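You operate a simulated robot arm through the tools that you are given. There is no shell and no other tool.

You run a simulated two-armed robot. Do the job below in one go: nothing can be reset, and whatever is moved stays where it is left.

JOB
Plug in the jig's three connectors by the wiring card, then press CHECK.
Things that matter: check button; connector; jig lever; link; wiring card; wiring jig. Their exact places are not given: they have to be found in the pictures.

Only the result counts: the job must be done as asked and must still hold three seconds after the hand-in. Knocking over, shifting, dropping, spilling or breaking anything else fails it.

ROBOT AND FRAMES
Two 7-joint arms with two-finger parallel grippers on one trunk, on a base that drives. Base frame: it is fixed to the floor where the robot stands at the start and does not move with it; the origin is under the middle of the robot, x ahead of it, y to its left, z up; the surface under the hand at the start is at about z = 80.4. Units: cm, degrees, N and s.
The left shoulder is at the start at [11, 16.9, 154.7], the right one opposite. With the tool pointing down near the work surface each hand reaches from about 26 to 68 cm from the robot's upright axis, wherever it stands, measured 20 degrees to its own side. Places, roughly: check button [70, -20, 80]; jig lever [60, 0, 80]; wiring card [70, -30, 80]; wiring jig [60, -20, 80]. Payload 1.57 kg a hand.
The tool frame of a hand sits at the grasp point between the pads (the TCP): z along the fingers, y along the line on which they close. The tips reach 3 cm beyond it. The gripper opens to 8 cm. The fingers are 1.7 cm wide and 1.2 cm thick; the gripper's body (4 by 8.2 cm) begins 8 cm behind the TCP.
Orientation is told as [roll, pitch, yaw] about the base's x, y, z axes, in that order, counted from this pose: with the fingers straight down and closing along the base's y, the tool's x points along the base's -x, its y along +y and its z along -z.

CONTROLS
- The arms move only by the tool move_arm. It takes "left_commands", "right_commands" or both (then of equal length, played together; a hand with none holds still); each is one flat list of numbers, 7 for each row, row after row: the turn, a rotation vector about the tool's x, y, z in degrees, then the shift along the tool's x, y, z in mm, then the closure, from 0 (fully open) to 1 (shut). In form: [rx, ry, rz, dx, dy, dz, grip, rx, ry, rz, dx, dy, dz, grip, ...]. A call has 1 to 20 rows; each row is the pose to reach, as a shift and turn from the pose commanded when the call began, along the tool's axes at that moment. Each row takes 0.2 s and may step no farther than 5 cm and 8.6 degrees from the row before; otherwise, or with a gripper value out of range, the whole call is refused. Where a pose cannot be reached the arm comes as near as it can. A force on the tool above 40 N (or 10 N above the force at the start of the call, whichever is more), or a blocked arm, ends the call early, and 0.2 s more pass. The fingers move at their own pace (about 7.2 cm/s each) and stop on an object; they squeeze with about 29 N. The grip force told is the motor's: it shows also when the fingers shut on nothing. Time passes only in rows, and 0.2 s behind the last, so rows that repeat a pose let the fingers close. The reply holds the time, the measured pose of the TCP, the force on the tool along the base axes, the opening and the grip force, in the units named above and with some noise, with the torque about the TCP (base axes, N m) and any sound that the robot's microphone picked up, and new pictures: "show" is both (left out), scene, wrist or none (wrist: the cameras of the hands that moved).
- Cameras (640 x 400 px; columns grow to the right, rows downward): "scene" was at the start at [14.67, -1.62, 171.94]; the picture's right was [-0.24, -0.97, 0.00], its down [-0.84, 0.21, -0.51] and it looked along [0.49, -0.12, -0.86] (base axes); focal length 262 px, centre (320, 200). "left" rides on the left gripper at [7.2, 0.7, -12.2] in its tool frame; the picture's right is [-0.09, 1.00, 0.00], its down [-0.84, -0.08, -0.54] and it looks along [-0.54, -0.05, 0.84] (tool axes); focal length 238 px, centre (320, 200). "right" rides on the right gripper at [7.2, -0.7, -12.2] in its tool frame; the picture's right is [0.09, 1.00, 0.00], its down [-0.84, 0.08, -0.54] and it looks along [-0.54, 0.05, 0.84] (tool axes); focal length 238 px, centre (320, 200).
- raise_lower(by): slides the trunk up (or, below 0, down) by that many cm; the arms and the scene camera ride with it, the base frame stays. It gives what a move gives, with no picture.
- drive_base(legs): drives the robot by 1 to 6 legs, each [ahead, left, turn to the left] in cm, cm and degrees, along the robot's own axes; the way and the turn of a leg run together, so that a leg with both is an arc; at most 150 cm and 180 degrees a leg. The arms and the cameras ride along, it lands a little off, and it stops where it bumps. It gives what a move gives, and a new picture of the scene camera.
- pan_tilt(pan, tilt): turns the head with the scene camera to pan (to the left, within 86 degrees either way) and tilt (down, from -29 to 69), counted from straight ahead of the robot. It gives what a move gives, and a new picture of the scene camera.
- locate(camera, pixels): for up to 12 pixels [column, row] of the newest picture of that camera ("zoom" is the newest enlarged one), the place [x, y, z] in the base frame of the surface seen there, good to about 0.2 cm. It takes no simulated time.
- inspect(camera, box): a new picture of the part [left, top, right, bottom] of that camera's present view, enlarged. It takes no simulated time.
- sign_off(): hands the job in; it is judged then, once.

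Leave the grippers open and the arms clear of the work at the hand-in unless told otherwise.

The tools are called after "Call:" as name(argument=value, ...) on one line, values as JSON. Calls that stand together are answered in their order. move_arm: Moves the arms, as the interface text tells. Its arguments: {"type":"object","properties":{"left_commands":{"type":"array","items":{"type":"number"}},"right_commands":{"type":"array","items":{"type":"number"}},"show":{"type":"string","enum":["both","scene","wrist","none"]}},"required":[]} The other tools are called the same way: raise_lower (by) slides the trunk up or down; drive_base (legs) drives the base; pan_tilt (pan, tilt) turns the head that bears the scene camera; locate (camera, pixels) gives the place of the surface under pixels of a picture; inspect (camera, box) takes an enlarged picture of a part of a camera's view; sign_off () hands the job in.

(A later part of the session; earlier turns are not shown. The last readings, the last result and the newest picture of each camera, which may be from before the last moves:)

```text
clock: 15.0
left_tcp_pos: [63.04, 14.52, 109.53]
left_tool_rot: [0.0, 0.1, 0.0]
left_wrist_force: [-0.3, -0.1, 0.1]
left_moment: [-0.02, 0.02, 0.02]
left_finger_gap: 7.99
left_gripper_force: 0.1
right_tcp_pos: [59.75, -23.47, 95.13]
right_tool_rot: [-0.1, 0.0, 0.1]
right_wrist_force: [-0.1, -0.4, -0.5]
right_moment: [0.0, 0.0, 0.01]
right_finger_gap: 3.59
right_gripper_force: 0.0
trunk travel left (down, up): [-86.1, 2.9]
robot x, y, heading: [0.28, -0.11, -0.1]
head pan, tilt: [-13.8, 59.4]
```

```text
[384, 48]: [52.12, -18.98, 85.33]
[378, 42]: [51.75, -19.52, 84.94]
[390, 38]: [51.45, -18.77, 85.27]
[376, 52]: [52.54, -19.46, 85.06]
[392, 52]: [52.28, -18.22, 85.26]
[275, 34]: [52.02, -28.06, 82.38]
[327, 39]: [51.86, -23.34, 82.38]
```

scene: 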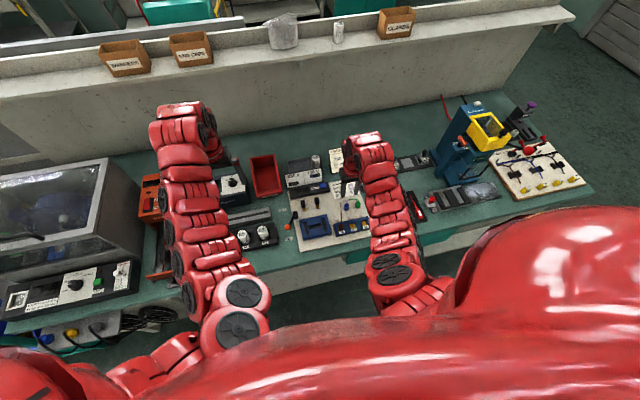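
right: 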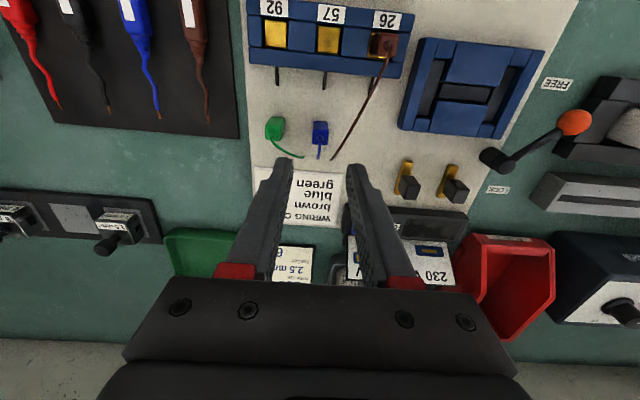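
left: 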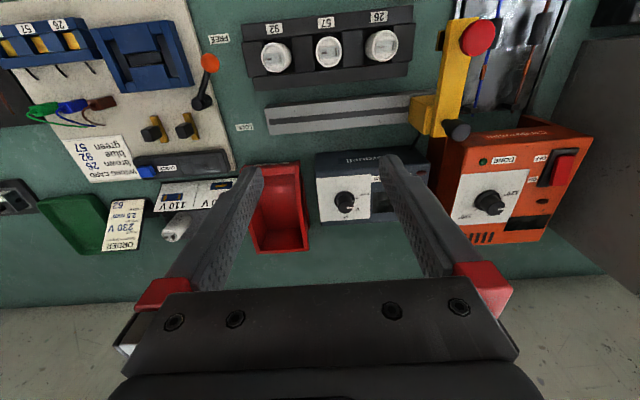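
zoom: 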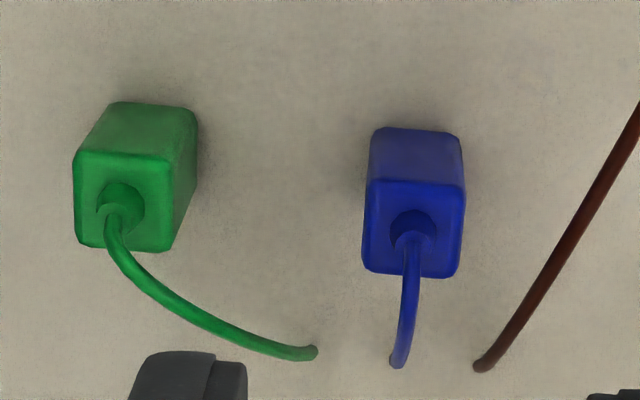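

Blue centre ≈ (59.9, -23.39); the brown wire passes at y≈-20.8 there, so I use a narrow opening (about 2.1 cm). I descend to just above the blue connector and check.

Call:
move_arm(right_commands=[0, 0, 0, 3, 0, 20, 0.7375, 0, 0, 0, 3, 0, 50, 0.7375, 0, 0, 0, 3, 0, 66, 0.7375, 0, 0, 0, 3, 0, 66, 0.7375], show="wrist")

Call:
inspect(camera="right", box=[240, 105, 400, 205])

```text
clock: 16.0
left_tcp_pos: [62.95, 14.48, 109.42]
left_tool_rot: [0.0, 0.1, 0.0]
left_wrist_force: [0.2, -0.1, -0.9]
left_moment: [-0.02, 0.0, -0.02]
left_finger_gap: 8.0
left_gripper_force: 0.1
right_tcp_pos: [59.41, -23.43, 88.69]
right_tool_rot: [0.0, -0.1, 0.0]
right_wrist_force: [0.0, 0.5, -0.3]
right_moment: [0.02, -0.01, 0.03]
right_finger_gap: 2.12
right_gripper_force: 0.2
trunk travel left (down, up): [-86.1, 2.9]
robot x, y, heading: [-0.11, 0.15, -0.0]
head pan, tilt: [-13.8, 59.4]
```

right: 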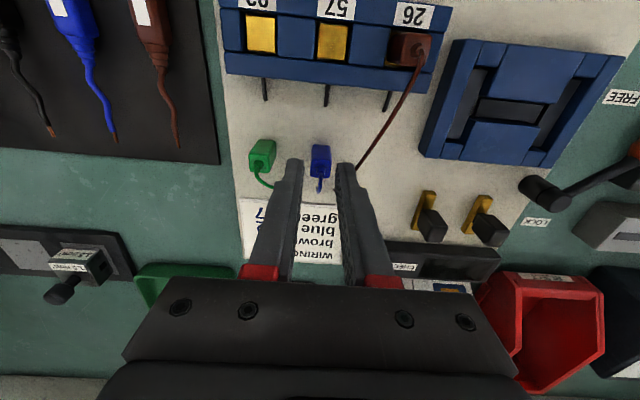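

```text
4.00 times, centred on (320, 155) of right
```

zoom: 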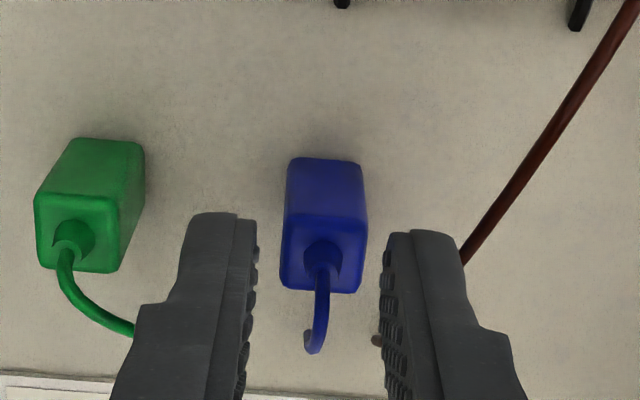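

Centred. I descend 32.5 mm, close, and lift.

Call:
move_arm(right_commands=[0, 0, 0, 0, 0, 20, 0.7375, 0, 0, 0, 0, 0, 32.5, 0.7375, 0, 0, 0, 0, 0, 32.5, 0.7375, 0, 0, 0, 0, 0, 32.5, 1, 0, 0, 0, 0, 0, 32.5, 1, 0, 0, 0, 0, 0, 32.5, 1], show="wrist")

Call:
inspect(camera="right", box=[240, 105, 400, 205])

```text
clock: 17.4
left_tcp_pos: [62.95, 14.41, 109.53]
left_tool_rot: [0.0, 0.0, -0.1]
left_wrist_force: [0.0, -0.5, 0.1]
left_moment: [0.02, -0.01, 0.0]
left_finger_gap: 7.98
left_gripper_force: 0.0
right_tcp_pos: [59.47, -23.49, 85.34]
right_tool_rot: [0.0, 0.0, -0.1]
right_wrist_force: [0.2, 0.3, 1.3]
right_moment: [0.02, 0.01, -0.01]
right_finger_gap: 1.46
right_gripper_force: 29.4
trunk travel left (down, up): [-86.1, 2.9]
robot x, y, heading: [-0.04, -0.0, 0.1]
head pan, tilt: [-13.8, 59.4]
```

right: 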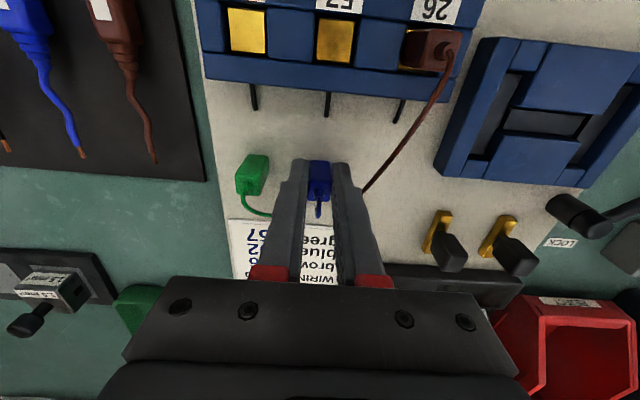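

```text
4.00 times, centred on (320, 155) of right
```

zoom: 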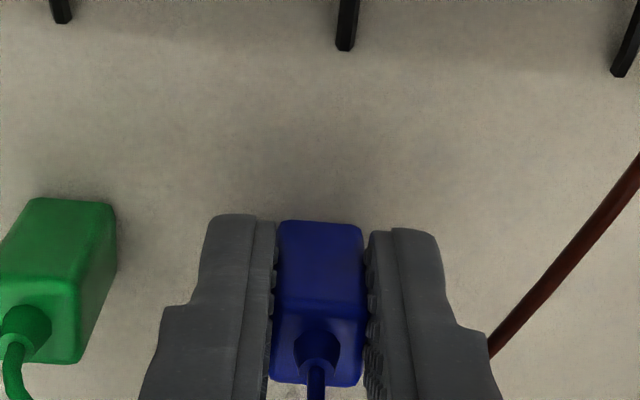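

Blue is gripped. I lift 5 cm, carry it back and over to socket 92, and hover.

Call:
move_arm(right_commands=[0, 0, 0, 0, 0, -25, 1, 0, 0, 0, 0, 0, -50, 1, 0, 0, 0, 35, -10, -50, 1, 0, 0, 0, 65, -30, -50, 1, 0, 0, 0, 80, -46, -45, 1, 0, 0, 0, 80, -46, -28, 1, 0, 0, 0, 80, -46, -28, 1], show="wrist")

Call:
inspect(camera="right", box=[240, 105, 400, 205])

```text
clock: 19.0
left_tcp_pos: [62.93, 14.47, 109.43]
left_tool_rot: [0.1, 0.1, 0.0]
left_wrist_force: [0.4, 0.1, -0.7]
left_moment: [0.01, -0.02, 0.02]
left_finger_gap: 8.02
left_gripper_force: 0.0
right_tcp_pos: [51.43, -28.11, 88.21]
right_tool_rot: [-0.1, 0.0, 0.1]
right_wrist_force: [1.1, -0.1, 0.0]
right_moment: [-0.02, 0.0, 0.01]
right_finger_gap: 1.47
right_gripper_force: 29.0
trunk travel left (down, up): [-86.1, 2.9]
robot x, y, heading: [0.3, -0.14, -0.1]
head pan, tilt: [-13.8, 59.4]
```

right: 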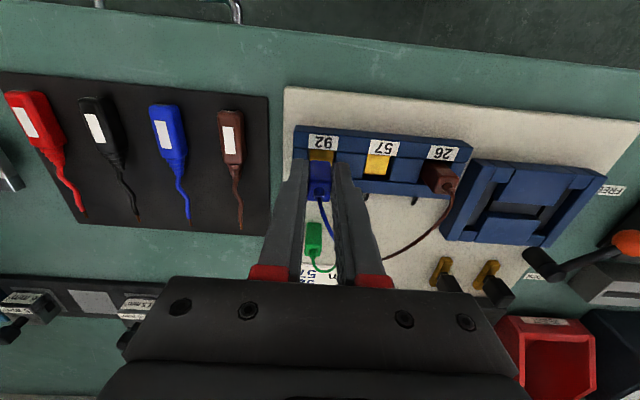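

```text
4.00 times, centred on (320, 155) of right
```

zoom: 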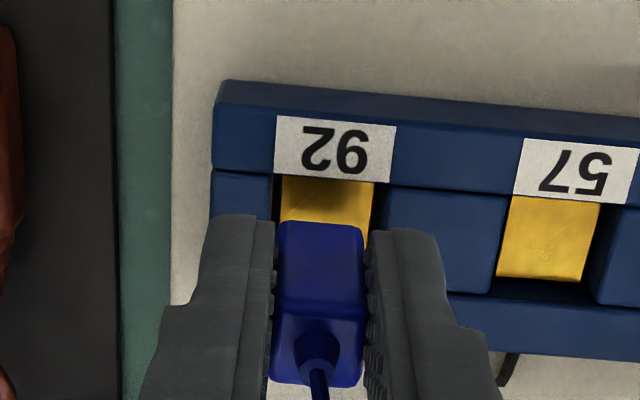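

I check the lateral alignment over pocket 92 by locating its walls.

Call:
locate(camera="zoom", pixels=[[262, 195], [392, 205], [283, 200], [372, 205], [328, 195], [496, 230], [610, 240], [548, 235], [335, 170], [320, 318], [280, 320], [358, 320]])

```text
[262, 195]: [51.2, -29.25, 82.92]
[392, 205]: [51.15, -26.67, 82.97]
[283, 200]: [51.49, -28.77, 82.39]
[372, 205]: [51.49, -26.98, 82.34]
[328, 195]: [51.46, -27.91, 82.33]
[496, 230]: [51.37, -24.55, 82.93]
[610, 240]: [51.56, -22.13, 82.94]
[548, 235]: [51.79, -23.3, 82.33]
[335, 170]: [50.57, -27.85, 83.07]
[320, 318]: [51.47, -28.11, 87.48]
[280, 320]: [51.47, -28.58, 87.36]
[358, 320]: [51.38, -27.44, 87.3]
```

Pocket 92's centre is y≈-27.93; the connector is about 1 mm to the right. I nudge +1 mm and lower 20 mm.

Call:
move_arm(right_commands=[0, 0, 0, 0, 1, 6, 1, 0, 0, 0, 0, 1.2, 12, 1, 0, 0, 0, 0, 1.2, 17, 1, 0, 0, 0, 0, 1.2, 20, 1, 0, 0, 0, 0, 1.2, 20, 1], show="wrist")

Call:
inspect(camera="right", box=[240, 105, 400, 205])

```text
clock: 20.2
left_tcp_pos: [62.91, 14.47, 109.49]
left_tool_rot: [-0.1, 0.1, 0.0]
left_wrist_force: [0.0, -1.1, -0.1]
left_moment: [-0.01, 0.01, -0.04]
left_finger_gap: 8.0
left_gripper_force: 0.0
right_tcp_pos: [51.44, -27.96, 86.14]
right_tool_rot: [0.0, 0.1, 0.0]
right_wrist_force: [0.5, -0.2, 1.9]
right_moment: [-0.04, -0.01, 0.01]
right_finger_gap: 1.45
right_gripper_force: 29.1
trunk travel left (down, up): [-86.1, 2.9]
robot x, y, heading: [-0.23, 0.29, 0.1]
head pan, tilt: [-13.8, 59.4]
```

right: 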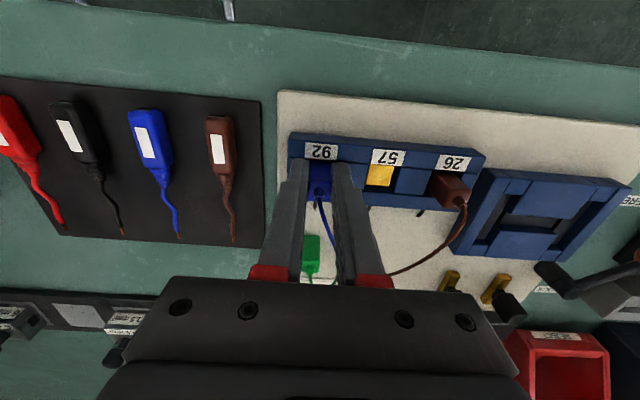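

```text
4.00 times, centred on (320, 155) of right
```

zoom: 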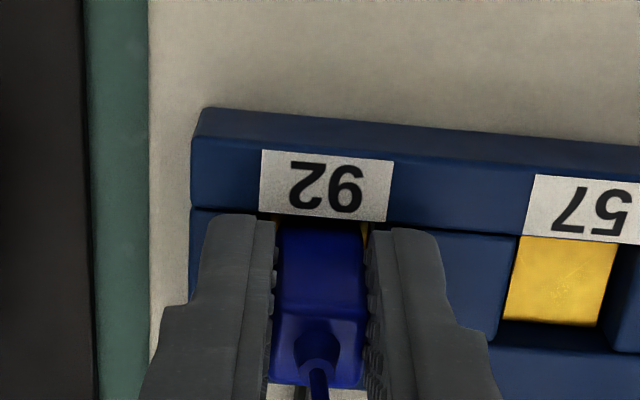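

Same depth as brown reached. I open slightly, rise 8 mm, re-grip higher, and press to confirm it is bottomed.

Call:
move_arm(right_commands=[0, 0, 0, 0, 0, 0, 0.72, 0, 0, 0, 0, 0, 0, 0.72, 0, 0, 0, 0, 0, -8, 0.72, 0, 0, 0, 0, 0, -8, 1, 0, 0, 0, 0, 0, -8, 1, 0, 0, 0, 0, 0, -7, 1, 0, 0, 0, 0, 0, -6, 1, 0, 0, 0, 0, 0, -5, 1, 0, 0, 0, 0, 0, -5, 1], show="wrist")

Call:
inspect(camera="right", box=[240, 105, 400, 205])

```text
clock: 22.2
left_tcp_pos: [62.93, 14.39, 109.49]
left_tool_rot: [0.0, 0.1, 0.0]
left_wrist_force: [-0.3, 0.1, -0.2]
left_moment: [0.01, 0.0, -0.01]
left_finger_gap: 8.0
left_gripper_force: 0.1
right_tcp_pos: [51.57, -27.83, 86.6]
right_tool_rot: [0.0, 0.1, 0.0]
right_wrist_force: [-1.0, -0.1, 1.2]
right_moment: [-0.03, 0.0, 0.01]
right_finger_gap: 1.47
right_gripper_force: 29.0
trunk travel left (down, up): [-86.1, 2.9]
robot x, y, heading: [0.29, -0.13, -0.0]
head pan, tilt: [-13.8, 59.4]
```

right: 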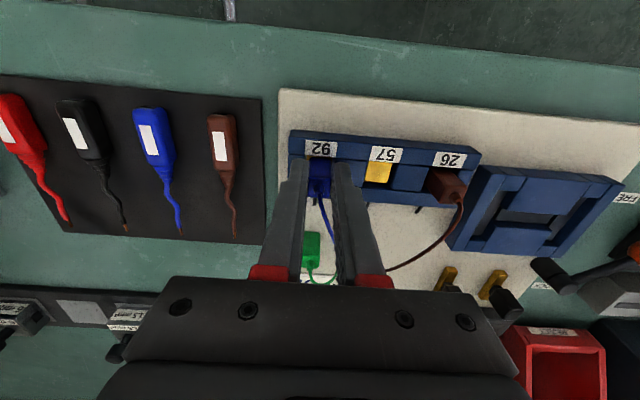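

```text
4.00 times, centred on (320, 155) of right
```

zoom: 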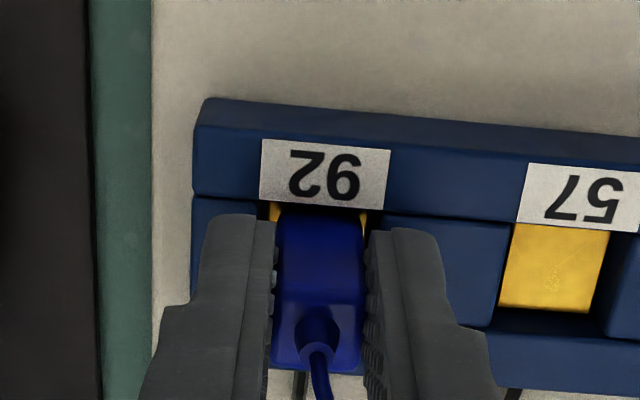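

Call:
move_arm(right_commands=[0, 0, 0, 0, 0, 1, 1, 0, 0, 0, 0, 0, 2, 1, 0, 0, 0, 0, 0, 3, 1, 0, 0, 0, 0, 0, 3, 1], show="wrist")

Call:
inspect(camera="right", box=[240, 105, 400, 205])

```text
clock: 23.2
left_tcp_pos: [62.94, 14.47, 109.63]
left_tool_rot: [0.0, 0.1, 0.0]
left_wrist_force: [0.1, 0.2, -0.6]
left_moment: [0.01, 0.03, 0.0]
left_finger_gap: 8.01
left_gripper_force: 0.0
right_tcp_pos: [51.42, -27.82, 86.4]
right_tool_rot: [-0.1, -0.1, 0.1]
right_wrist_force: [-0.1, 1.2, 1.8]
right_moment: [0.02, -0.01, -0.02]
right_finger_gap: 1.45
right_gripper_force: 28.7
trunk travel left (down, up): [-86.1, 2.9]
robot x, y, heading: [-0.2, -0.16, -0.1]
head pan, tilt: [-13.8, 59.4]
```

right: 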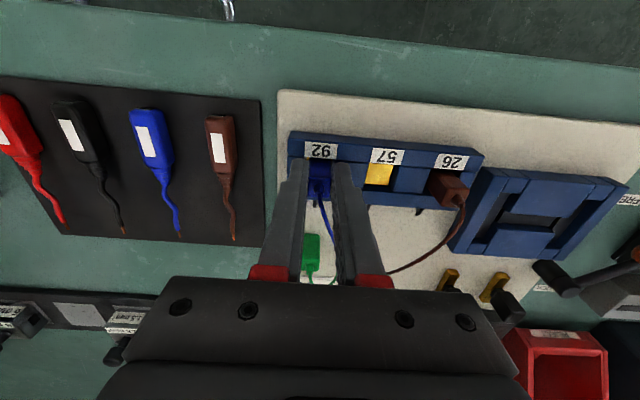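

```text
4.00 times, centred on (320, 155) of right
```

zoom: 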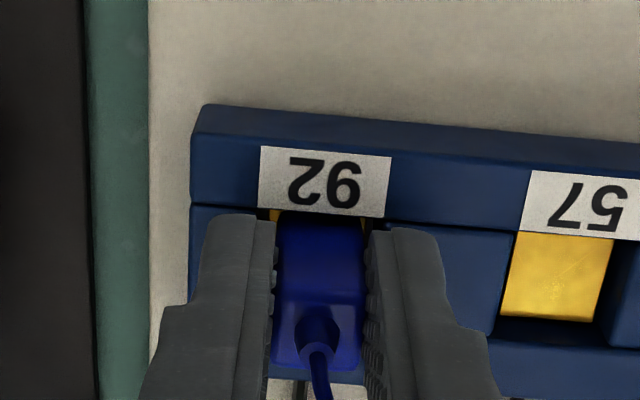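

Call:
locate(camera="zoom", pixels=[[320, 300], [290, 303], [345, 303], [280, 340], [350, 350], [320, 260], [420, 200], [560, 285]])

```text
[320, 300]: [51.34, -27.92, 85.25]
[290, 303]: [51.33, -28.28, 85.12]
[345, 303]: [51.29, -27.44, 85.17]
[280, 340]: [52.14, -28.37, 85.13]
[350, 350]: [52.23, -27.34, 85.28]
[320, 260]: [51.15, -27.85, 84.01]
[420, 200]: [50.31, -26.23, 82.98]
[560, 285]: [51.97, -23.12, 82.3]
```

Blue's top is at 85.2, as brown's. I press another 2 mm to confirm the seat.

Call:
move_arm(right_commands=[0, 0, 0, 0, 0, 1, 1, 0, 0, 0, 0, 0, 2, 1, 0, 0, 0, 0, 0, 2, 1], show="none")

```text
clock: 24.0
left_tcp_pos: [62.92, 14.4, 109.61]
left_tool_rot: [0.0, 0.0, 0.1]
left_wrist_force: [-0.5, -0.1, -0.3]
left_moment: [0.0, 0.03, 0.01]
left_finger_gap: 7.97
left_gripper_force: 0.0
right_tcp_pos: [51.42, -27.92, 86.3]
right_tool_rot: [-0.1, -0.1, 0.0]
right_wrist_force: [0.2, -0.2, 14.5]
right_moment: [0.0, -0.08, -0.01]
right_finger_gap: 1.46
right_gripper_force: 28.9
trunk travel left (down, up): [-86.1, 2.9]
robot x, y, heading: [-0.05, 0.39, -0.2]
head pan, tilt: [-13.8, 59.4]
```

Blue is bottomed in 92 (14.5 N). I release, rise, and move above the green connector.

Call:
move_arm(right_commands=[0, 0, 0, 0, 0, 0, 0.72, 0, 0, 0, 0, 0, 0, 0.72, 0, 0, 0, 0, 0, -30, 0.72, 0, 0, 0, 0, 0, -70, 0.72, 0, 0, 0, 0, 0, -100, 0.7, 0, 0, 0, -40, 0, -100, 0.7, 0, 0, 0, -79.5, 0, -100, 0.7, 0, 0, 0, -79.5, 0, -85, 0.7, 0, 0, 0, -79.5, 0, -85, 0.7], show="wrist")

Call:
inspect(camera="right", box=[220, 0, 460, 200])

Call:
inspect(camera="right", box=[270, 95, 370, 160])

```text
clock: 26.0
left_tcp_pos: [62.93, 14.5, 109.45]
left_tool_rot: [-0.1, 0.1, 0.0]
left_wrist_force: [0.4, 0.0, -0.2]
left_moment: [-0.02, 0.0, -0.03]
left_finger_gap: 8.01
left_gripper_force: 0.0
right_tcp_pos: [59.37, -27.87, 94.59]
right_tool_rot: [0.0, 0.1, 0.0]
right_wrist_force: [-0.3, -0.5, 0.7]
right_moment: [0.0, -0.03, -0.02]
right_finger_gap: 2.42
right_gripper_force: 0.1
trunk travel left (down, up): [-86.1, 2.9]
robot x, y, heading: [-0.26, -0.06, -0.2]
head pan, tilt: [-13.8, 59.4]
```

right: 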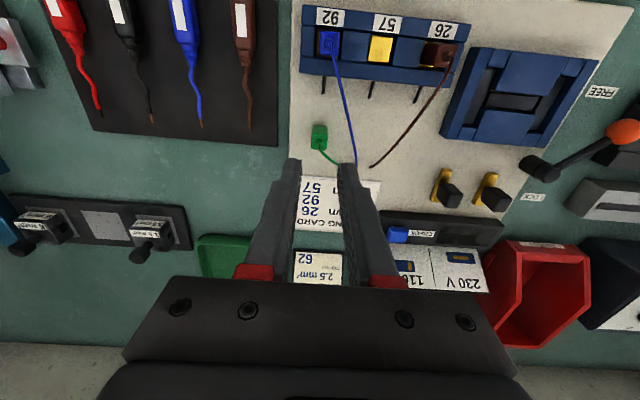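

```text
2.00 times, centred on (340, 100) of right
```

zoom: 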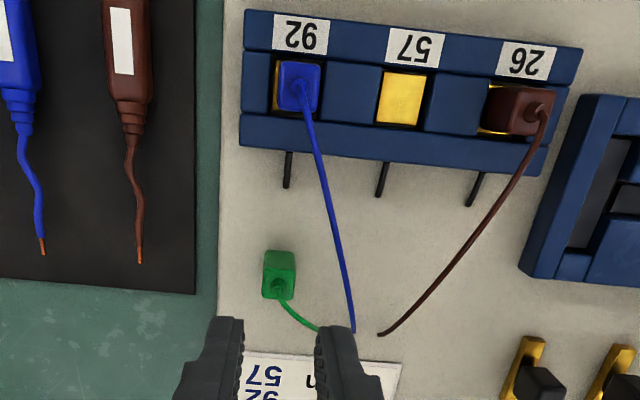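

```text
6.15 times, centred on (320, 128) of right
```

zoom: 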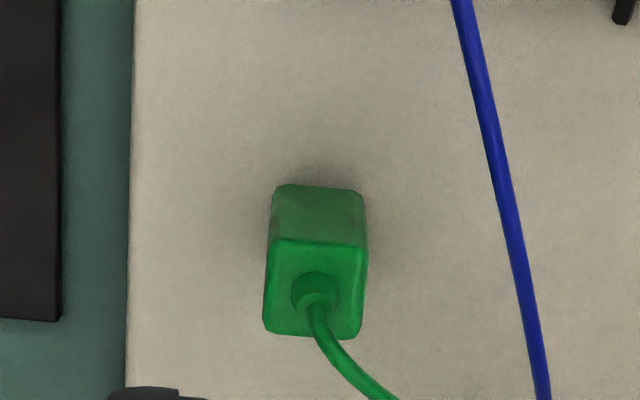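

Call:
locate(camera="zoom", pixels=[[275, 250], [360, 255], [318, 250], [290, 325], [345, 325], [318, 215], [500, 200], [525, 290]])

```text
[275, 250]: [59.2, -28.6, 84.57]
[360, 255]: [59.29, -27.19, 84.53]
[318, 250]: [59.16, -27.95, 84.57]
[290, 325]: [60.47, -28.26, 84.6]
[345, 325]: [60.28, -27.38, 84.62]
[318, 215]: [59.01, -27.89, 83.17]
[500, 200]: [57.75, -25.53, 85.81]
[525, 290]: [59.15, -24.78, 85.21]
```

Green is at (59.9, -27.9), directly under the hand. I descend 92 mm with a 2.1 cm opening, close, then check.

Call:
move_arm(right_commands=[0, 0, 0, 0, 0, 35, 0.73, 0, 0, 0, 0, 0, 60, 0.73, 0, 0, 0, 0, 0, 80, 0.73, 0, 0, 0, 0, 0, 92, 0.73, 0, 0, 0, 0, 0, 92, 0.73, 0, 0, 0, 0, 0, 92, 1, 0, 0, 0, 0, 0, 92, 1, 0, 0, 0, 0, 0, 92, 1], show="wrist")

Call:
inspect(camera="right", box=[240, 105, 400, 205])

```text
clock: 27.8
left_tcp_pos: [62.96, 14.39, 109.55]
left_tool_rot: [0.0, 0.0, 0.0]
left_wrist_force: [0.4, -0.1, 0.7]
left_moment: [-0.03, -0.02, 0.01]
left_finger_gap: 7.99
left_gripper_force: 0.0
right_tcp_pos: [59.35, -27.95, 85.38]
right_tool_rot: [0.1, 0.0, 0.0]
right_wrist_force: [-0.1, 0.3, 0.5]
right_moment: [0.01, 0.02, 0.02]
right_finger_gap: 1.48
right_gripper_force: 28.9
trunk travel left (down, up): [-86.1, 2.9]
robot x, y, heading: [-0.14, -0.04, -0.0]
head pan, tilt: [-13.8, 59.4]
```

right: 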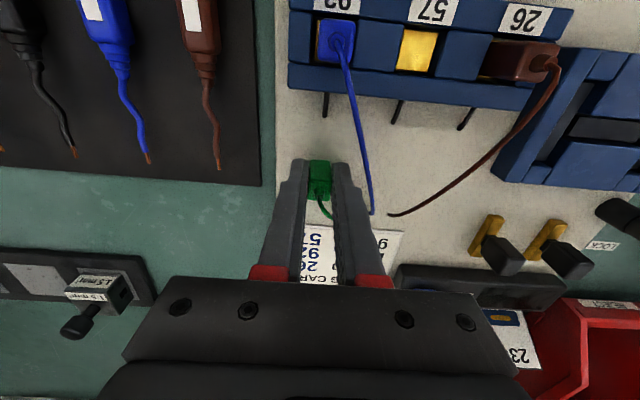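

```text
4.00 times, centred on (320, 155) of right
```

zoom: 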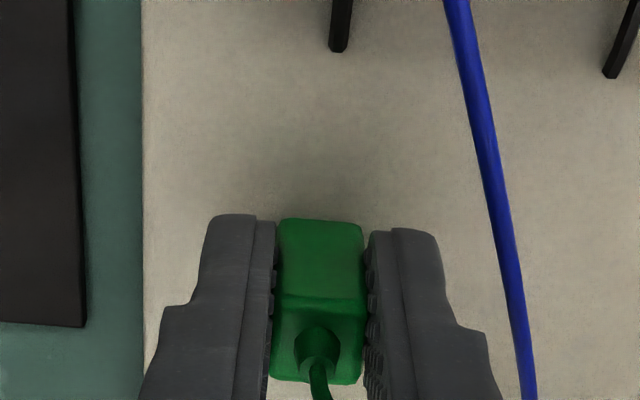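

Green is gripped. I lift 7 cm over the blue wire, carry it to socket 57 and hover.

Call:
move_arm(right_commands=[0, 0, 0, 0, 0, -35, 1, 0, 0, 0, 0, 0, -70, 1, 0, 0, 0, 25, 15, -70, 1, 0, 0, 0, 50, 31, -70, 1, 0, 0, 0, 79.8, 46, -65, 1, 0, 0, 0, 79.8, 46, -40, 1, 0, 0, 0, 79.8, 46, -28, 1, 0, 0, 0, 79.8, 46, -28, 1], show="wrist")

Call:
inspect(camera="right", box=[240, 105, 400, 205])

```text
clock: 29.6
left_tcp_pos: [62.94, 14.48, 109.56]
left_tool_rot: [-0.1, 0.0, 0.1]
left_wrist_force: [-0.3, -0.4, 0.1]
left_moment: [0.0, 0.01, 0.0]
left_finger_gap: 7.99
left_gripper_force: 0.0
right_tcp_pos: [51.21, -23.28, 88.28]
right_tool_rot: [0.1, 0.0, 0.0]
right_wrist_force: [-0.3, 0.8, -0.3]
right_moment: [-0.02, 0.02, 0.01]
right_finger_gap: 1.46
right_gripper_force: 29.2
trunk travel left (down, up): [-86.1, 2.9]
robot x, y, heading: [0.33, -0.03, 0.0]
head pan, tilt: [-13.8, 59.4]
```

right: 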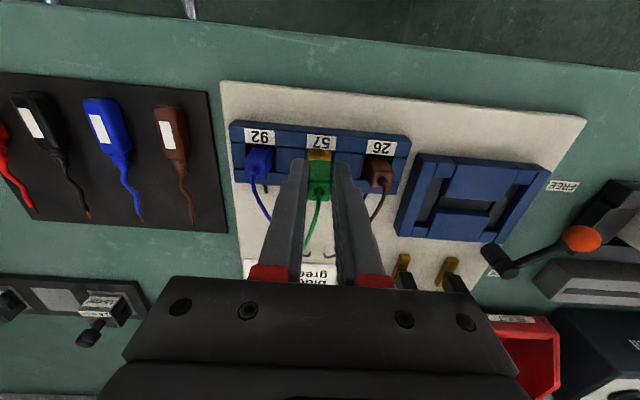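

```text
4.00 times, centred on (320, 155) of right
```

zoom: 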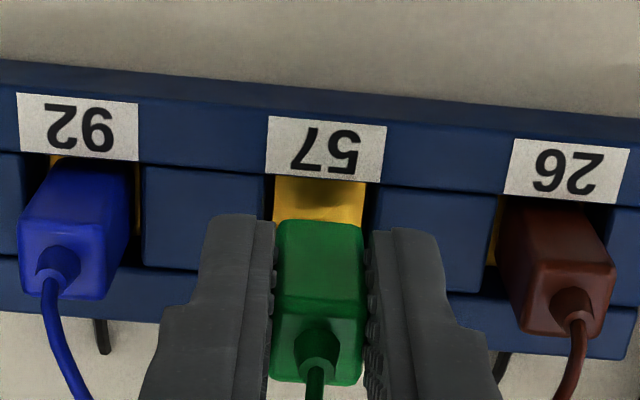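

Well aligned over 57. I lower 20 mm, open slightly, rise 8 mm, re-grip and press to seat.

Call:
move_arm(right_commands=[0, 0, 0, 0, 0, 6, 1, 0, 0, 0, 0, 0, 12, 1, 0, 0, 0, 0, 0, 17, 1, 0, 0, 0, 0, 0, 20, 1, 0, 0, 0, 0, 0, 20, 1, 0, 0, 0, 0, 0, 20, 0.72, 0, 0, 0, 0, 0, 20, 0.72, 0, 0, 0, 0, 0, 12, 0.72, 0, 0, 0, 0, 0, 12, 1, 0, 0, 0, 0, 0, 12, 1, 0, 0, 0, 0, 0, 14, 1, 0, 0, 0, 0, 0, 16, 1, 0, 0, 0, 0, 0, 18, 1, 0, 0, 0, 0, 0, 18, 1], show="wrist")

Call:
inspect(camera="right", box=[240, 105, 400, 205])

```text
clock: 32.6
left_tcp_pos: [62.98, 14.5, 109.63]
left_tool_rot: [-0.1, -0.1, 0.0]
left_wrist_force: [0.3, 0.8, 0.0]
left_moment: [0.03, 0.0, -0.01]
left_finger_gap: 7.99
left_gripper_force: 0.0
right_tcp_pos: [51.35, -23.28, 86.52]
right_tool_rot: [-0.1, -0.1, 0.0]
right_wrist_force: [0.4, -2.8, 8.7]
right_moment: [-0.06, -0.02, -0.03]
right_finger_gap: 1.45
right_gripper_force: 29.4
trunk travel left (down, up): [-86.1, 2.9]
robot x, y, heading: [0.28, -0.09, -0.0]
head pan, tilt: [-13.8, 59.4]
```

right: 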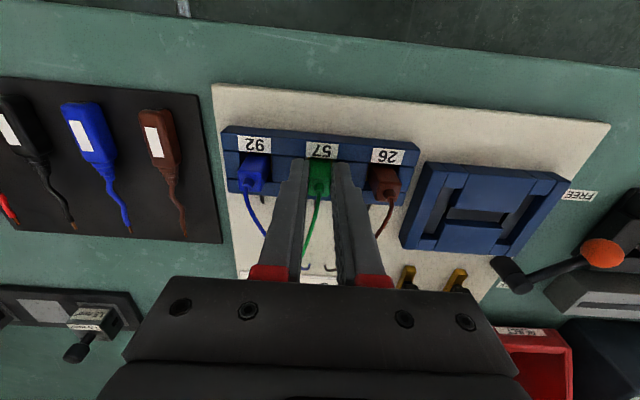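

```text
4.00 times, centred on (320, 155) of right
```

zoom: 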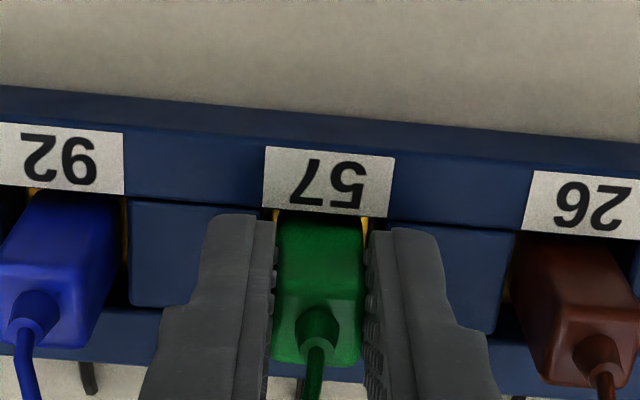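

Force 8.7 N. I press 1.5 mm more to be sure, then release and rise straight up.

Call:
move_arm(right_commands=[0, 0, 0, 0, 0, 1, 1, 0, 0, 0, 0, 0, 1.5, 1, 0, 0, 0, 0, 0, 1.5, 1], show="none")

```text
clock: 33.4
left_tcp_pos: [62.79, 14.41, 109.64]
left_tool_rot: [0.0, 0.1, -0.1]
left_wrist_force: [0.6, -0.4, 0.0]
left_moment: [0.01, -0.02, 0.0]
left_finger_gap: 8.02
left_gripper_force: 0.1
right_tcp_pos: [51.42, -23.33, 86.35]
right_tool_rot: [-0.1, -0.2, -0.1]
right_wrist_force: [1.6, -4.0, 23.5]
right_moment: [-0.15, -0.22, 0.01]
right_finger_gap: 1.46
right_gripper_force: 29.0
trunk travel left (down, up): [-86.1, 2.9]
robot x, y, heading: [-0.4, -0.09, -0.1]
head pan, tilt: [-13.8, 59.4]
```

Green is bottomed in 57 (23.5 N). I release, rise 12 cm, and look at all three.

Call:
move_arm(right_commands=[0, 0, 0, 0, 0, -1.5, 1, 0, 0, 0, 0, 0, -1.5, 0.72, 0, 0, 0, 0, 0, -1.5, 0.72, 0, 0, 0, 0, 0, -35, 0.72, 0, 0, 0, 0, 0, -75, 0.72, 0, 0, 0, 0, 0, -120, 0.72, 0, 0, 0, 0, 0, -120, 0.72])

Call:
inspect(camera="right", box=[220, 90, 440, 230])

Call:
inspect(camera="scene", box=[280, 150, 390, 260])

```text
clock: 35.0
left_tcp_pos: [63.08, 14.41, 109.42]
left_tool_rot: [0.0, 0.1, 0.0]
left_wrist_force: [0.6, -0.2, 0.5]
left_moment: [0.01, 0.0, -0.05]
left_finger_gap: 7.98
left_gripper_force: 0.2
right_tcp_pos: [51.45, -23.17, 98.4]
right_tool_rot: [-0.2, -0.1, 0.1]
right_wrist_force: [-0.4, 0.2, -0.3]
right_moment: [-0.07, -0.03, 0.0]
right_finger_gap: 2.25
right_gripper_force: 0.1
trunk travel left (down, up): [-86.1, 2.9]
robot x, y, heading: [-0.13, 0.13, -0.1]
head pan, tilt: [-13.8, 59.4]
```

scene: 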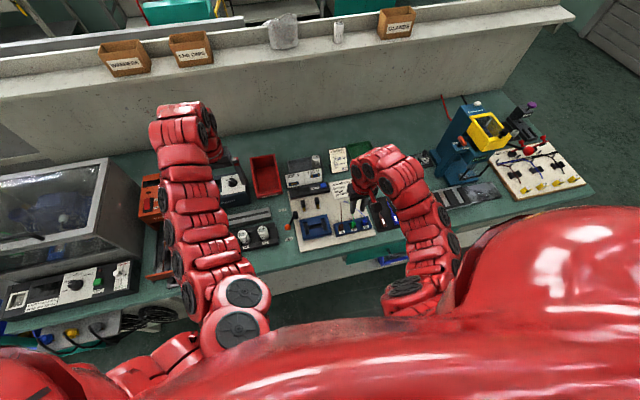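
right: 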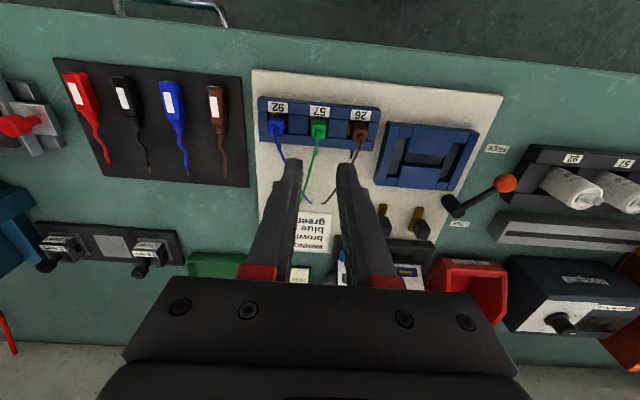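

```text
2.86 times, centred on (330, 160) of right
```

zoom: 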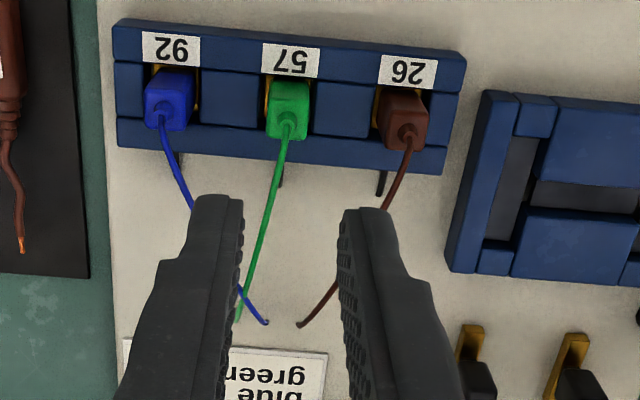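

```text
3.64 times, centred on (335, 205) of scene
```

zoom: 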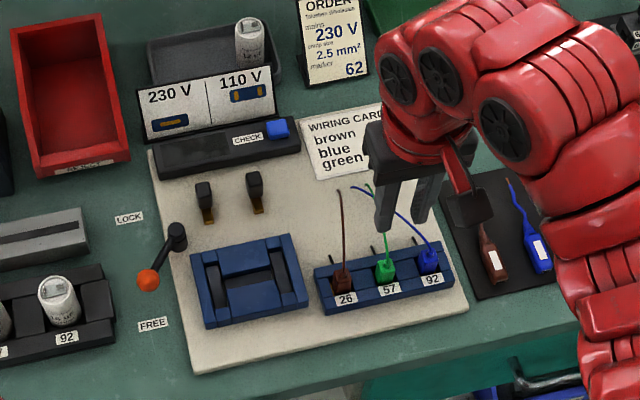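

All three connectors are in: brown 26, green 57, blue 92. Now I measure the CHECK button and its panel in the left wrist view (about 147, 172).

Call:
inspect(camera="left", box=[120, 140, 240, 215])

```text
5.33 times, centred on (180, 178) of left
```

zoom: 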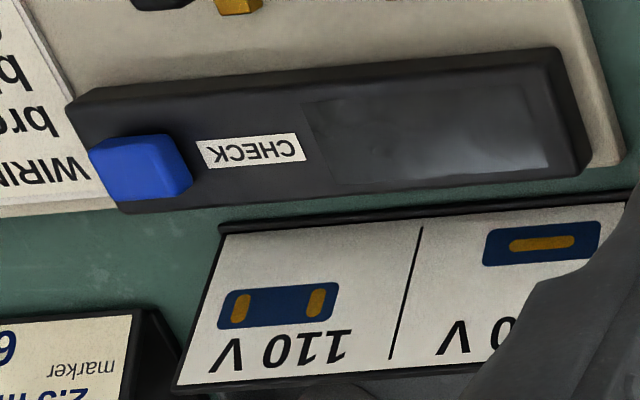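

Call:
locate(camera="zoom", pixels=[[125, 180], [95, 155], [160, 140], [165, 190], [110, 195], [180, 165], [250, 150], [240, 185], [420, 130], [90, 110], [350, 85], [230, 235]])

Call:
inspect(camera="scene", box=[280, 170, 345, 215])

```text
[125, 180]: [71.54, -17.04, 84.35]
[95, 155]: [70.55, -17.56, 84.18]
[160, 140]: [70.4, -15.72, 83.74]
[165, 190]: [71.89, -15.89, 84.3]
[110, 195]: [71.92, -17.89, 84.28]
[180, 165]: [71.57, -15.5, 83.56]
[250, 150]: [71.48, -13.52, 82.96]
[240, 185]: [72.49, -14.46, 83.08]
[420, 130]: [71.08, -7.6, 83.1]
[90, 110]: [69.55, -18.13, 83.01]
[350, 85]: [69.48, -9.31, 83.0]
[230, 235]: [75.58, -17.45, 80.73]
```

```text
8.89 times, centred on (312, 192) of scene
```

zoom: 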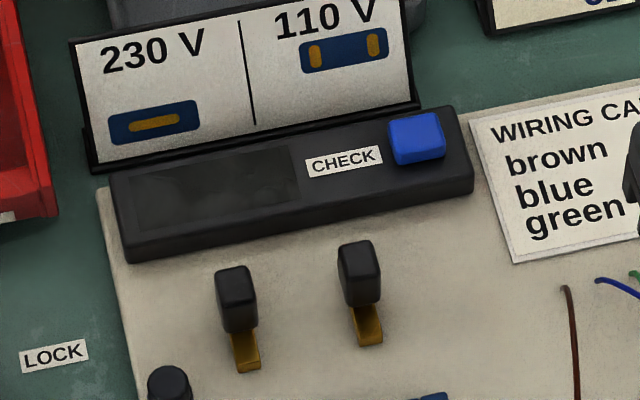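

Button top is at z≈84.3, spanning x 70.5-72.1, y -17.9 to -15.9. It is beyond straight-down reach, so I tilt the fingers 30° forward, close them, and move to a point above the button.

Call:
move_arm(right_commands=[0, -5, 0, -30.4, 10.7, 8, 1, 0, -10, 0, -60.8, 21.4, 16, 1, 0, -15, 0, -91.2, 32, 25, 1, 0, -20, 0, -121.6, 42.7, 40, 1, 0, -25, 0, -152, 53.4, 55, 1, 0, -30, 0, -182.5, 64, 70, 1, 0, -30, 0, -182.5, 64, 70, 1])

Call:
inspect(camera="right", box=[220, 90, 440, 230])

```text
clock: 36.6
left_tcp_pos: [62.86, 14.46, 109.52]
left_tool_rot: [0.0, 0.2, 0.0]
left_wrist_force: [-0.1, -0.2, 0.4]
left_moment: [0.0, -0.03, -0.04]
left_finger_gap: 7.97
left_gripper_force: 0.1
right_tcp_pos: [69.61, -16.91, 91.22]
right_tool_rot: [0.0, -30.0, 0.0]
right_wrist_force: [-0.4, -0.1, 0.4]
right_moment: [-0.02, 0.01, 0.0]
right_finger_gap: 0.0
right_gripper_force: 21.1
trunk travel left (down, up): [-86.1, 2.9]
robot x, y, heading: [0.24, -0.16, -0.2]
head pan, tilt: [-13.8, 59.4]
```

scene: 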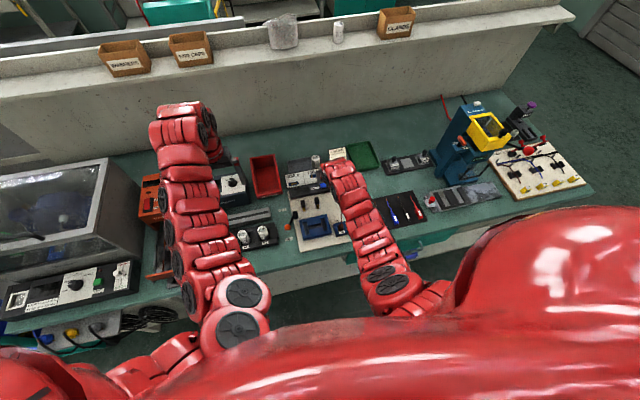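
right: 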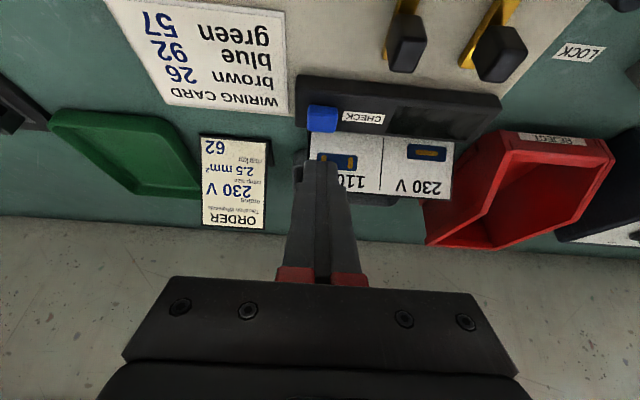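

```text
2.86 times, centred on (330, 160) of right
```

zoom: 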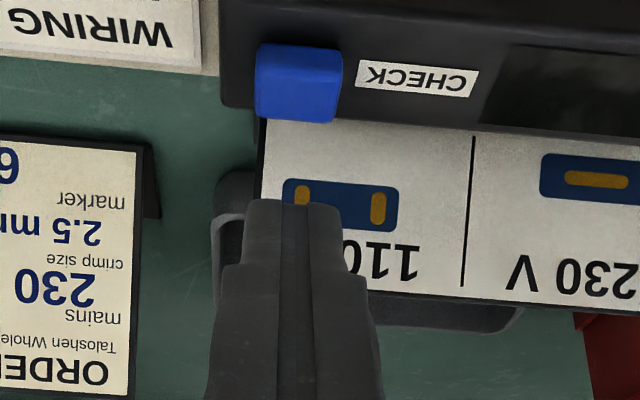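

I re-locate the button and the sign behind it from here.

Call:
locate(camera="zoom", pixels=[[300, 80], [265, 80], [335, 85], [300, 115], [300, 55], [265, 105], [330, 112], [360, 150], [420, 280], [300, 150], [420, 110], [580, 90]])

```text
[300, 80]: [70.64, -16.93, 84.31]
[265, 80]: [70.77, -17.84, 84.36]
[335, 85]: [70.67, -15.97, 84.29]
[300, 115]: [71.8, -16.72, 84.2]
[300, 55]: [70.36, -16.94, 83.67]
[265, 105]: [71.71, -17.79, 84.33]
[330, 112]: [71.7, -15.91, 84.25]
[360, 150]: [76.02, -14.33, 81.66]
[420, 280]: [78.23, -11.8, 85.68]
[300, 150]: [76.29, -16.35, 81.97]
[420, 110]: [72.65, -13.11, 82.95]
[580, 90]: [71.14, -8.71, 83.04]
```

The button centre is (71.2, -16.9). I shift 6 mm forward so the fingertip's lower corner lands on the button, and lower to just above it.

Call:
move_arm(right_commands=[0, 0, 0, 2.3, 0.5, 16, 1, 0, 0, 0, 9.8, 0.5, 29, 1, 0, 0, 0, 11.8, 0.5, 32.4, 1, 0, 0, 0, 11.8, 0.5, 32.4, 1], show="wrist")

Call:
inspect(camera="right", box=[250, 90, 390, 180])

```text
clock: 37.6
left_tcp_pos: [62.97, 14.53, 109.55]
left_tool_rot: [0.0, 0.2, 0.0]
left_wrist_force: [-0.8, -0.2, -0.8]
left_moment: [0.01, 0.01, 0.0]
left_finger_gap: 8.0
left_gripper_force: 0.1
right_tcp_pos: [70.33, -16.78, 87.84]
right_tool_rot: [0.0, -30.0, 0.0]
right_wrist_force: [0.4, -0.2, -0.1]
right_moment: [0.01, -0.02, 0.01]
right_finger_gap: 0.02
right_gripper_force: 20.6
trunk travel left (down, up): [-86.1, 2.9]
robot x, y, heading: [0.21, 0.23, -0.3]
head pan, tilt: [-13.8, 59.4]
```

right: 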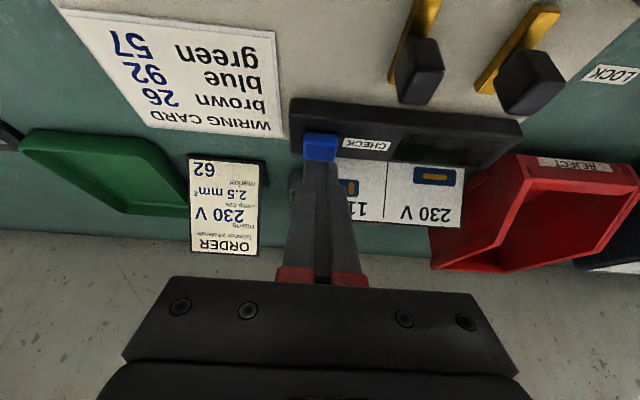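

```text
4.44 times, centred on (320, 135) of right
```

zoom: 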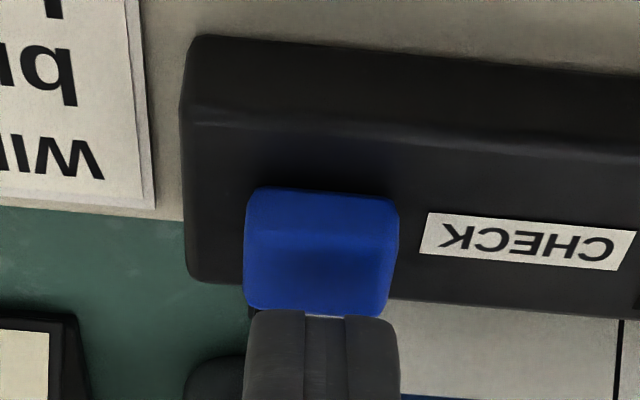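

The lower corner sits about 0.5 cm over the middle of the button. I press down in small steps to 9 mm.

Call:
move_arm(right_commands=[0, 0, 0, 2, 0, 3.5, 1, 0, 0, 0, 3, 0, 5.2, 1, 0, 0, 0, 3.75, 0, 6.5, 1, 0, 0, 0, 4.5, 0, 7.8, 1, 0, 0, 0, 4.5, 0, 7.8, 1])

Call:
inspect(camera="right", box=[270, 90, 530, 220])

```text
clock: 38.8
left_tcp_pos: [62.86, 14.47, 109.5]
left_tool_rot: [0.1, 0.1, 0.0]
left_wrist_force: [-1.1, 0.0, -0.7]
left_moment: [0.01, -0.01, 0.02]
left_finger_gap: 7.98
left_gripper_force: 0.1
right_tcp_pos: [70.21, -16.87, 87.06]
right_tool_rot: [0.0, -30.0, 0.0]
right_wrist_force: [0.9, 0.5, 1.1]
right_moment: [0.0, -0.07, 0.0]
right_finger_gap: 0.0
right_gripper_force: 21.0
trunk travel left (down, up): [-86.1, 2.9]
robot x, y, heading: [0.22, 0.18, -0.0]
head pan, tilt: [-13.8, 59.4]
heard: click
```

scene: 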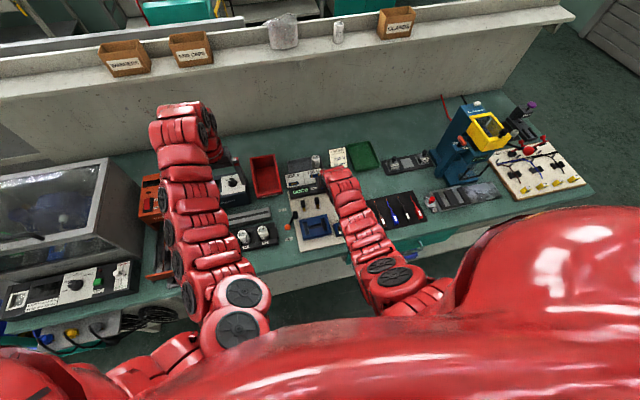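
right: 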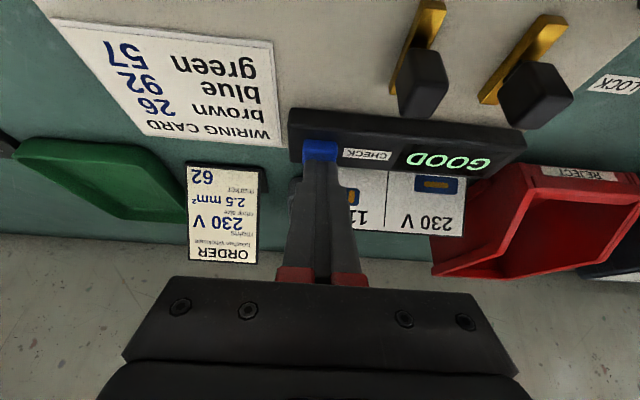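

```text
2.46 times, centred on (400, 155) of right
```

zoom: 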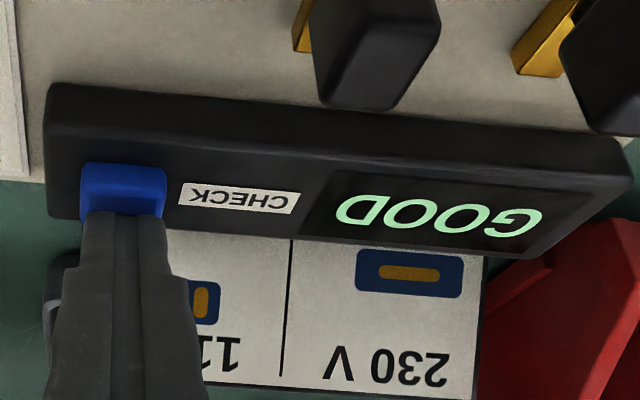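

The click was heard and the display shows GOOD. I retreat straight up by 10 cm.

Call:
move_arm(right_commands=[0, 0, 0, -5, 0, -8.7, 1, 0, 0, 0, -20, 0, -34.6, 1, 0, 0, 0, -40, 0, -69, 1, 0, 0, 0, -55, 0, -95, 1, 0, 0, 0, -55, 0, -95, 1])

```text
clock: 40.0
left_tcp_pos: [62.97, 14.54, 109.5]
left_tool_rot: [0.0, 0.1, 0.0]
left_wrist_force: [-0.1, -0.3, 0.3]
left_moment: [-0.02, -0.01, 0.01]
left_finger_gap: 8.0
left_gripper_force: 0.0
right_tcp_pos: [70.49, -16.68, 97.93]
right_tool_rot: [0.0, -30.0, -0.1]
right_wrist_force: [-0.4, 0.0, 0.4]
right_moment: [-0.01, -0.01, -0.02]
right_finger_gap: 0.02
right_gripper_force: 21.0
trunk travel left (down, up): [-86.1, 2.9]
robot x, y, heading: [0.11, -0.02, -0.2]
head pan, tilt: [-13.8, 59.4]
```

scene: 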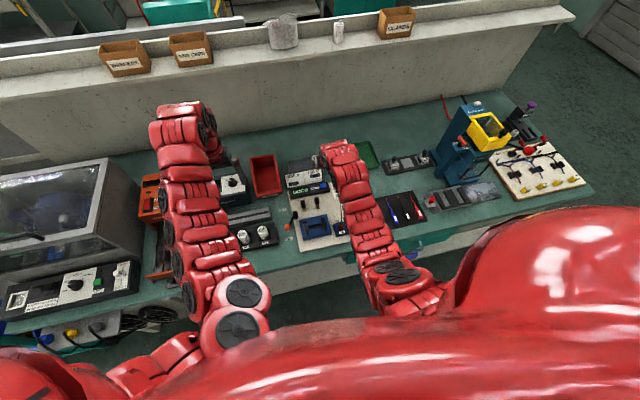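
right: 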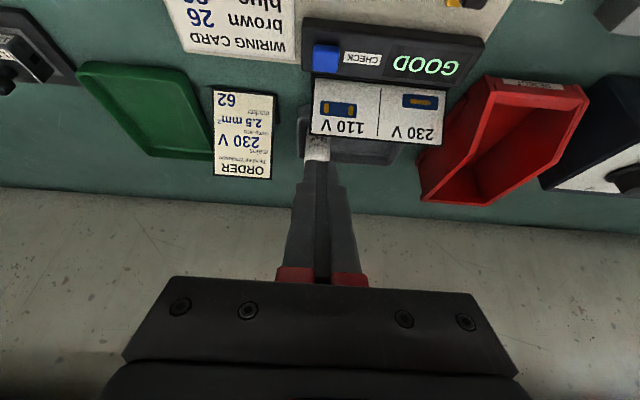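

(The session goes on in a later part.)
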